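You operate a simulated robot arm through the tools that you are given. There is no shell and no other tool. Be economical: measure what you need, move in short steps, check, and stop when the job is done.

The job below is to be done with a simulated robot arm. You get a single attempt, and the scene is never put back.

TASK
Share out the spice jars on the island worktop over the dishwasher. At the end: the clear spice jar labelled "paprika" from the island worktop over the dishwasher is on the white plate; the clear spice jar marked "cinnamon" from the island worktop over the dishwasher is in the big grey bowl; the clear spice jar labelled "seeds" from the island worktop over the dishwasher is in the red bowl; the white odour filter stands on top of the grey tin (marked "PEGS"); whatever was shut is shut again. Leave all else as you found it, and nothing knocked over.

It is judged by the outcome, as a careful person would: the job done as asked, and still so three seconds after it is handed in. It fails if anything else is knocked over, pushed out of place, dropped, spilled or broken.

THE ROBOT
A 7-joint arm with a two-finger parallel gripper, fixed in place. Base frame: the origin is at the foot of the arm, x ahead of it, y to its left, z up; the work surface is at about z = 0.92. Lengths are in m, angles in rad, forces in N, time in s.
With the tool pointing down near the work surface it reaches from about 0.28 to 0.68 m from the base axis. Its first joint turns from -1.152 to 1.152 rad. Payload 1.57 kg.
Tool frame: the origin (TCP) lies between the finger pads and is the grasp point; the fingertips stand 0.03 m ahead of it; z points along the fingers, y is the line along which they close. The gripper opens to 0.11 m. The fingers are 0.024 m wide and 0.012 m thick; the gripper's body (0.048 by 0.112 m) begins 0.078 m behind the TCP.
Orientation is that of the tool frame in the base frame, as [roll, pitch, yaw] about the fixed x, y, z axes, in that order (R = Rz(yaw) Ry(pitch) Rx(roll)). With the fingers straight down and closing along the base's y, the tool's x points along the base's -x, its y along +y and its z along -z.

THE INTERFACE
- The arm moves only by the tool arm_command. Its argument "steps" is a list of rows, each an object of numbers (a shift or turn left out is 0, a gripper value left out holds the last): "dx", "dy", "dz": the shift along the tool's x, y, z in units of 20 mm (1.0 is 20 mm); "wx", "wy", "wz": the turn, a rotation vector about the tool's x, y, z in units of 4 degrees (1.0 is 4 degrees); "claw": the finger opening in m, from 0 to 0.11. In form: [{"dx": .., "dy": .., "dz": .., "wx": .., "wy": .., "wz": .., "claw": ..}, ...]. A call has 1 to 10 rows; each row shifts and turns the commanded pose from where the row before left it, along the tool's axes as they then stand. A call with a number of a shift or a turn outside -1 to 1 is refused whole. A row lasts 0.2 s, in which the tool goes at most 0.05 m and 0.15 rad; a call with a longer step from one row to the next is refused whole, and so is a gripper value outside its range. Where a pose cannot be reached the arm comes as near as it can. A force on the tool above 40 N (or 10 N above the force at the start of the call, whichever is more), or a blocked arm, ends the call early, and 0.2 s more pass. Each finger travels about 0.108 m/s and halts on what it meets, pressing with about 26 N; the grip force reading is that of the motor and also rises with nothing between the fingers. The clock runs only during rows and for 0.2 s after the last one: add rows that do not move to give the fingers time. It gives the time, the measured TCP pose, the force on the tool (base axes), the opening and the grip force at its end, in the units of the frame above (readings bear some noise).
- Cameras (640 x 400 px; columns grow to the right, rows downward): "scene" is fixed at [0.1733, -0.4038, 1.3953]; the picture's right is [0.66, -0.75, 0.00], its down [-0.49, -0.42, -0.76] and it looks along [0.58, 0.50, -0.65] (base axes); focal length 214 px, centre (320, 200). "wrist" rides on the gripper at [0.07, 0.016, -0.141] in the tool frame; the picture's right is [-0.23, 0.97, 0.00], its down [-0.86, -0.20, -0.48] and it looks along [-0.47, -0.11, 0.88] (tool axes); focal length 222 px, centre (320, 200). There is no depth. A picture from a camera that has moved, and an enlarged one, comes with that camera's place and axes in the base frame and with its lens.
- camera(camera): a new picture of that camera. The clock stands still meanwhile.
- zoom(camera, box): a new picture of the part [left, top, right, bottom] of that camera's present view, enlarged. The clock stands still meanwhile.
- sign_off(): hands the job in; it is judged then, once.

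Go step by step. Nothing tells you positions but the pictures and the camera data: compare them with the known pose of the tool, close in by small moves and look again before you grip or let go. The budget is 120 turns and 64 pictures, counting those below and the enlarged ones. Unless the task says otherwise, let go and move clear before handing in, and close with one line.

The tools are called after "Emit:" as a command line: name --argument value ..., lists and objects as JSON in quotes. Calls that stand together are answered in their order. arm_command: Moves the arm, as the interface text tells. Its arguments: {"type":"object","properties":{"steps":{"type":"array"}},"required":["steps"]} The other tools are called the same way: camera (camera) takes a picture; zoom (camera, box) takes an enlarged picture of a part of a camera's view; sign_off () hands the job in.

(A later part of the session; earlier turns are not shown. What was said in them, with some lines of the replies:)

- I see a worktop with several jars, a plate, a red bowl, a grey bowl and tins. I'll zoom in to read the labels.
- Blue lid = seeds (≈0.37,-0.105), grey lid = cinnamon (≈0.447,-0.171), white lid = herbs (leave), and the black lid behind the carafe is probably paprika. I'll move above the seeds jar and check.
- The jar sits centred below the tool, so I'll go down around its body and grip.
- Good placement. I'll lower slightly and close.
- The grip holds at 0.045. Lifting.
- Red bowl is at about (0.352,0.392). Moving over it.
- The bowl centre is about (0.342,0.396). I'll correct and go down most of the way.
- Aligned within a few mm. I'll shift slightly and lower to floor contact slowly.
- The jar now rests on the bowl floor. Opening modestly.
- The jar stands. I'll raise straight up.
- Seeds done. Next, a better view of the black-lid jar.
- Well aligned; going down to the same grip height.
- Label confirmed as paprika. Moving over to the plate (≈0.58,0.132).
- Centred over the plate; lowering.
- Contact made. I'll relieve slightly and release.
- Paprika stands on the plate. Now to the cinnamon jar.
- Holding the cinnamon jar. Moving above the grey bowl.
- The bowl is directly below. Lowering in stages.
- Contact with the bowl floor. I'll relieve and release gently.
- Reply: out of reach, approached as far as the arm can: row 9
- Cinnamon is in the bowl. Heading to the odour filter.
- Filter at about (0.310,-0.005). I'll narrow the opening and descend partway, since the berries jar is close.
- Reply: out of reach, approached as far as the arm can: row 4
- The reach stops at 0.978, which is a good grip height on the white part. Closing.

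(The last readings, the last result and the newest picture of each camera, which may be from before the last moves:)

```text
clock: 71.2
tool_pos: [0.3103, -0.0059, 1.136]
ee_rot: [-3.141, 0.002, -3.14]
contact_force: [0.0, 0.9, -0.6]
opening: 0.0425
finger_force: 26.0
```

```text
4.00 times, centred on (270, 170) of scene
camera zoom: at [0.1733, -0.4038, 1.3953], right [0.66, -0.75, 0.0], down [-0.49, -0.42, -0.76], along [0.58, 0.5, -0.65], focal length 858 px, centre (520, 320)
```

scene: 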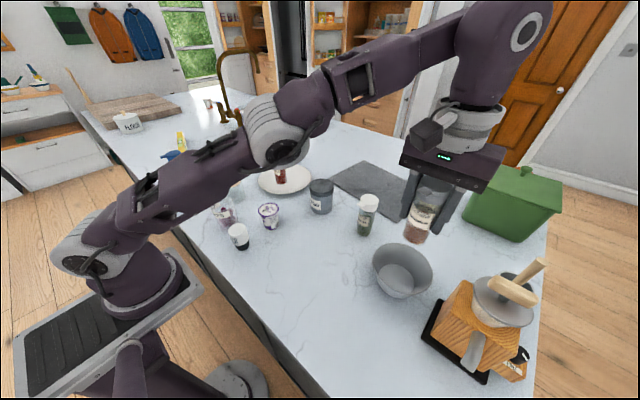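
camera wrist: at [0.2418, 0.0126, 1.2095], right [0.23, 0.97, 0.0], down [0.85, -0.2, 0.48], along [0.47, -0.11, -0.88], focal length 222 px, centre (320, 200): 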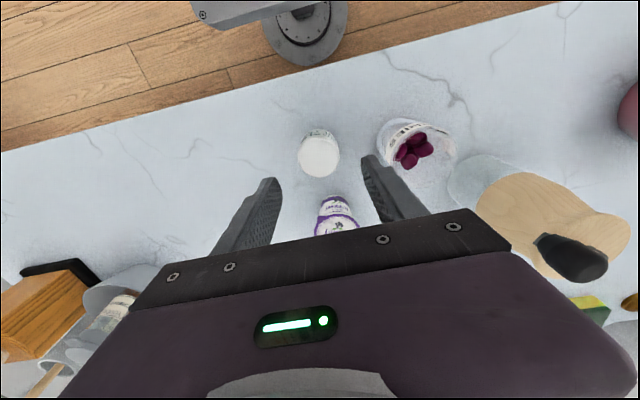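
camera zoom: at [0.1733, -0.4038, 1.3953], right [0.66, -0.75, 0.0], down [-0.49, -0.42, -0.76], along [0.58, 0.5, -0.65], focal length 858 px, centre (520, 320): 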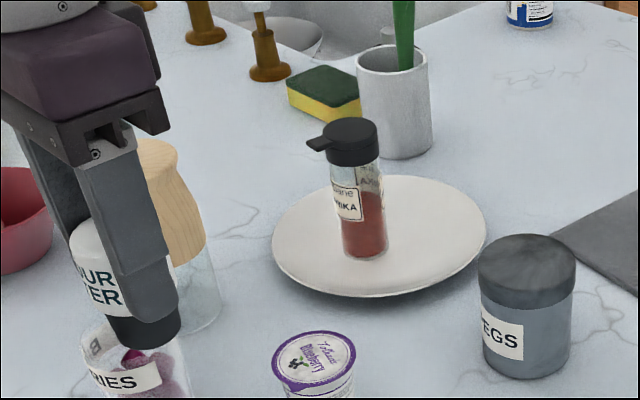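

Held well. Moving above the PEGS tin (≈0.574,-0.066).

Emit:
arm_command --steps '[{"dx": -1, "dy": -0.23, "dz": -0.5}, {"dx": -1, "dy": -0.23, "dz": -0.5}, {"dx": -1, "dy": -0.23}, {"dx": -1, "dy": -0.23}, {"dx": -1, "dy": -0.23}, {"dx": -1, "dy": -0.23}, {"dx": -1, "dy": -0.23}, {"dx": -1, "dy": -0.23}, {"dx": -1, "dy": -0.23}, {"dx": -1, "dy": -0.23}]'

Emit:
arm_command --steps '[{"dx": -1, "dy": -0.23}, {"dx": -1, "dy": -0.23}, {"dx": -1, "dy": -0.23}, {}]'

Emit:
camera --camera "wrist"

Emit:
zoom --camera "scene" --box '[240, 120, 400, 220]'

```text
clock: 73.4
tool_pos: [0.5098, -0.0504, 1.1567]
ee_rot: [3.142, -0.002, -3.14]
contact_force: [0.3, 0.6, -1.0]
opening: 0.0426
finger_force: 26.0
```

```text
clock: 74.4
tool_pos: [0.569, -0.0631, 1.1594]
ee_rot: [3.141, 0.001, -3.138]
contact_force: [0.4, 0.3, -0.9]
opening: 0.042
finger_force: 26.6
```

```text
26 pictures are left
camera wrist: at [0.4995, -0.0483, 1.2998], right [0.23, 0.97, 0.0], down [0.85, -0.2, 0.48], along [0.47, -0.11, -0.88], focal length 222 px, centre (320, 200)
```

wrist: 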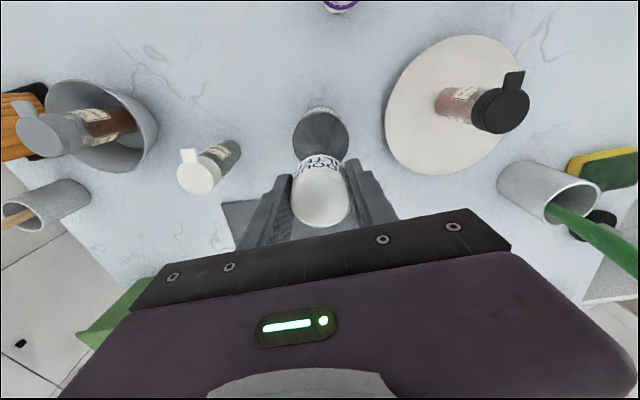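

```text
4.00 times, centred on (320, 170) of scene
camera zoom: at [0.1734, -0.4038, 1.3953], right [0.66, -0.75, 0.0], down [-0.49, -0.42, -0.76], along [0.58, 0.5, -0.65], focal length 858 px, centre (320, 320)
```

zoom: 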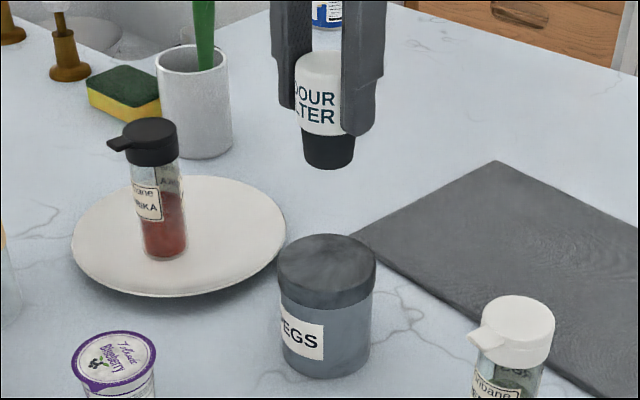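

Aligned over the tin lid. Lowering to just above it.

Emit:
arm_command --steps '[{"dx": 0.1, "dy": -0.08, "dz": 0.8}, {"dz": 1}, {"dz": 1}, {"dz": 0.8}, {}]'

Emit:
camera --camera "wrist"

Emit:
zoom --camera "scene" --box '[260, 140, 400, 227]'

```text
clock: 75.6
tool_pos: [0.566, -0.0685, 1.0867]
ee_rot: [3.141, 0.003, -3.139]
contact_force: [0.4, 0.7, -0.8]
opening: 0.0425
finger_force: 26.1
```

```text
24 pictures are left
camera wrist: at [0.4963, -0.0507, 1.227], right [0.23, 0.97, 0.0], down [0.85, -0.2, 0.48], along [0.47, -0.11, -0.88], focal length 222 px, centre (320, 200)
```

wrist: 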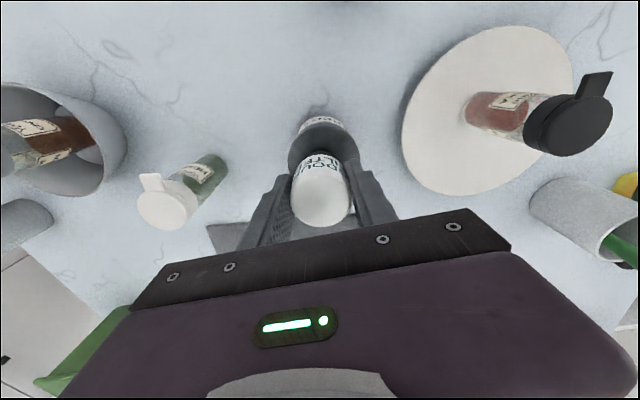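

```text
4.57 times, centred on (330, 184) of scene
camera zoom: at [0.1734, -0.4038, 1.3953], right [0.66, -0.75, 0.0], down [-0.49, -0.42, -0.76], along [0.58, 0.5, -0.65], focal length 980 px, centre (274, 275)
```

zoom: 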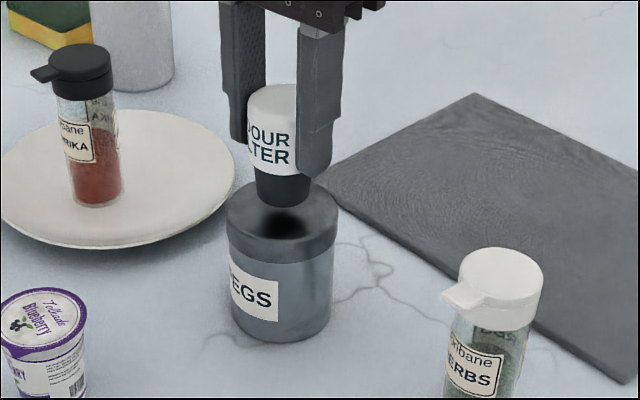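

Emit:
arm_command --steps '[{"dz": 0.3}, {"dz": 0.3}, {"dz": 0.15}, {}]'

Emit:
arm_command --steps '[{"dz": 0.1}, {"dz": 0.1}, {}]'

Emit:
zoom --camera "scene" --box '[280, 150, 376, 210]'

```text
clock: 76.6
tool_pos: [0.5675, -0.0674, 1.0707]
ee_rot: [3.141, 0.003, -3.14]
contact_force: [-0.6, 2.0, 17.1]
opening: 0.0422
finger_force: 26.3
```

```text
clock: 77.4
tool_pos: [0.566, -0.0662, 1.0681]
ee_rot: [-3.141, -0.001, -3.14]
contact_force: [0.6, 0.8, 13.1]
opening: 0.0427
finger_force: 25.7
```

```text
6.67 times, centred on (328, 180) of scene
camera zoom: at [0.1731, -0.4038, 1.3954], right [0.66, -0.75, 0.0], down [-0.49, -0.42, -0.76], along [0.58, 0.5, -0.65], focal length 1430 px, centre (267, 333)
```

zoom: 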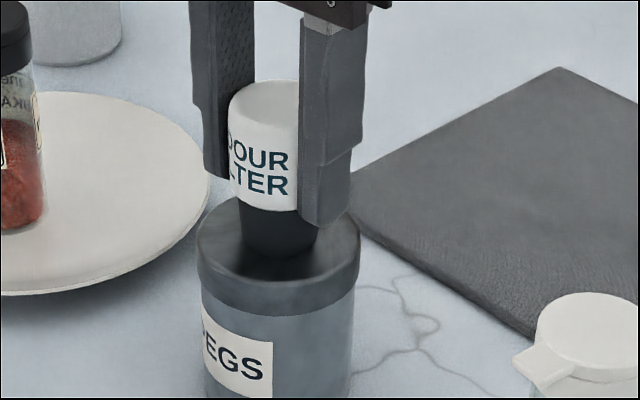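

The filter rests on the tin lid. Easing off and releasing.

Emit:
arm_command --steps '[{"dz": -0.1}, {}, {"claw": 0.047}, {"claw": 0.052}, {"claw": 0.06}, {"claw": 0.075}, {}]'

Emit:
zoom --camera "scene" --box '[280, 150, 376, 210]'

```text
clock: 79.0
tool_pos: [0.5672, -0.0675, 1.0691]
ee_rot: [3.14, 0.002, 3.141]
contact_force: [-0.7, 0.1, -0.2]
opening: 0.0751
finger_force: 0.1
```

```text
6.67 times, centred on (328, 180) of scene
camera zoom: at [0.1733, -0.4038, 1.3953], right [0.66, -0.75, 0.0], down [-0.49, -0.42, -0.76], along [0.58, 0.5, -0.65], focal length 1430 px, centre (267, 333)
```

zoom: 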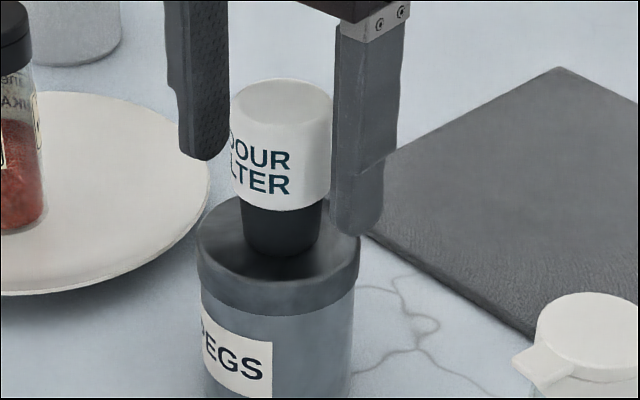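

It stands upright. I'll withdraw upwards and back, then check everything.

Emit:
arm_command --steps '[{"dz": -0.5}, {"dz": -1}, {"dz": -1}, {"dz": -1}, {"dz": -1}, {"dx": 0.8, "dz": -1}, {"dx": 0.8, "dz": -0.5}, {"dx": 0.8}, {"dx": 0.8}, {"dx": 0.8}]'

Emit:
arm_command --steps '[{"dx": 0.9}, {"dx": 0.9}, {"dx": 0.9}, {"dx": 0.9}, {"dx": 0.9}, {"dx": 0.9}, {}]'

Emit:
camera --camera "scene"

Emit:
zoom --camera "scene" --box '[150, 130, 450, 310]'

Emit:
camera --camera "wrist"

```text
clock: 81.2
tool_pos: [0.4873, -0.0676, 1.1898]
ee_rot: [-3.142, 0.0, -3.141]
contact_force: [0.9, -0.1, 0.4]
opening: 0.0751
finger_force: 0.0
```

```text
clock: 82.8
tool_pos: [0.3776, -0.0666, 1.1882]
ee_rot: [-3.141, -0.001, -3.139]
contact_force: [-0.4, 0.4, -0.1]
opening: 0.0747
finger_force: 0.0
```

```text
20 pictures are left
```

scene: 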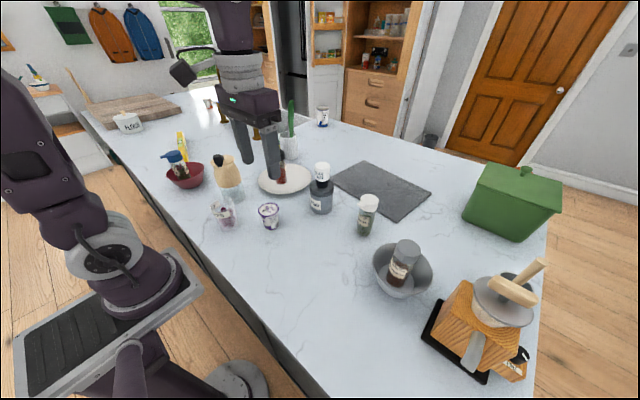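

```text
2.13 times, centred on (300, 220) of scene
camera zoom: at [0.1733, -0.4038, 1.3953], right [0.66, -0.75, 0.0], down [-0.49, -0.42, -0.76], along [0.58, 0.5, -0.65], focal length 458 px, centre (363, 157)
```

zoom: 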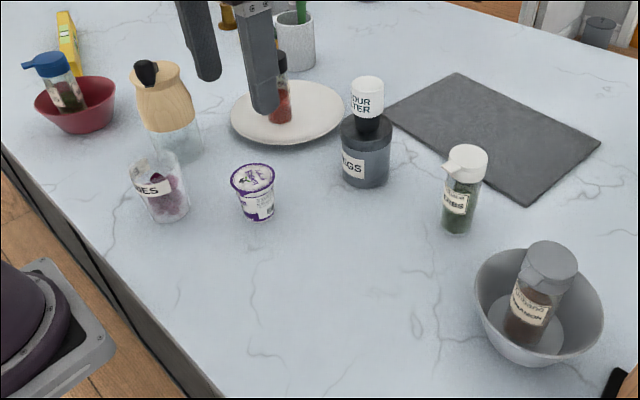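

```text
18 pictures are left
camera wrist: at [0.3078, -0.0512, 1.3281], right [0.23, 0.97, 0.0], down [0.85, -0.2, 0.48], along [0.47, -0.11, -0.88], focal length 222 px, centre (320, 200)
```

wrist: 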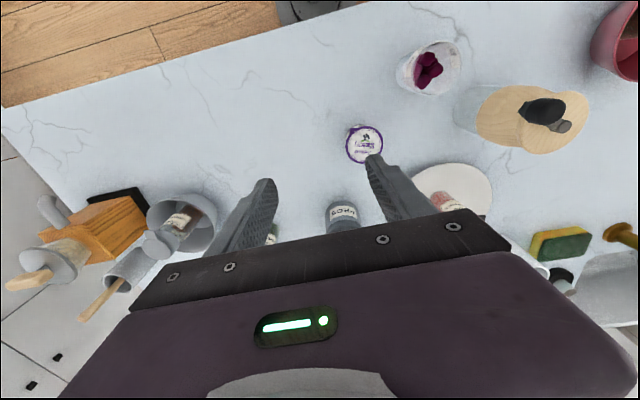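

Everything is in place: seeds in the red bowl, paprika on the plate, cinnamon in the grey bowl and the filter on the PEGS tin. Nothing else looks disturbed, so I'm handing in.

Emit:
sign_off

```text
The job is handed in.
```

The job is done and handed in: paprika is on the white plate, cinnamon in the grey bowl, seeds in the red bowl and the odour filter on the PEGS tin, with nothing opened and nothing else moved that I could see.
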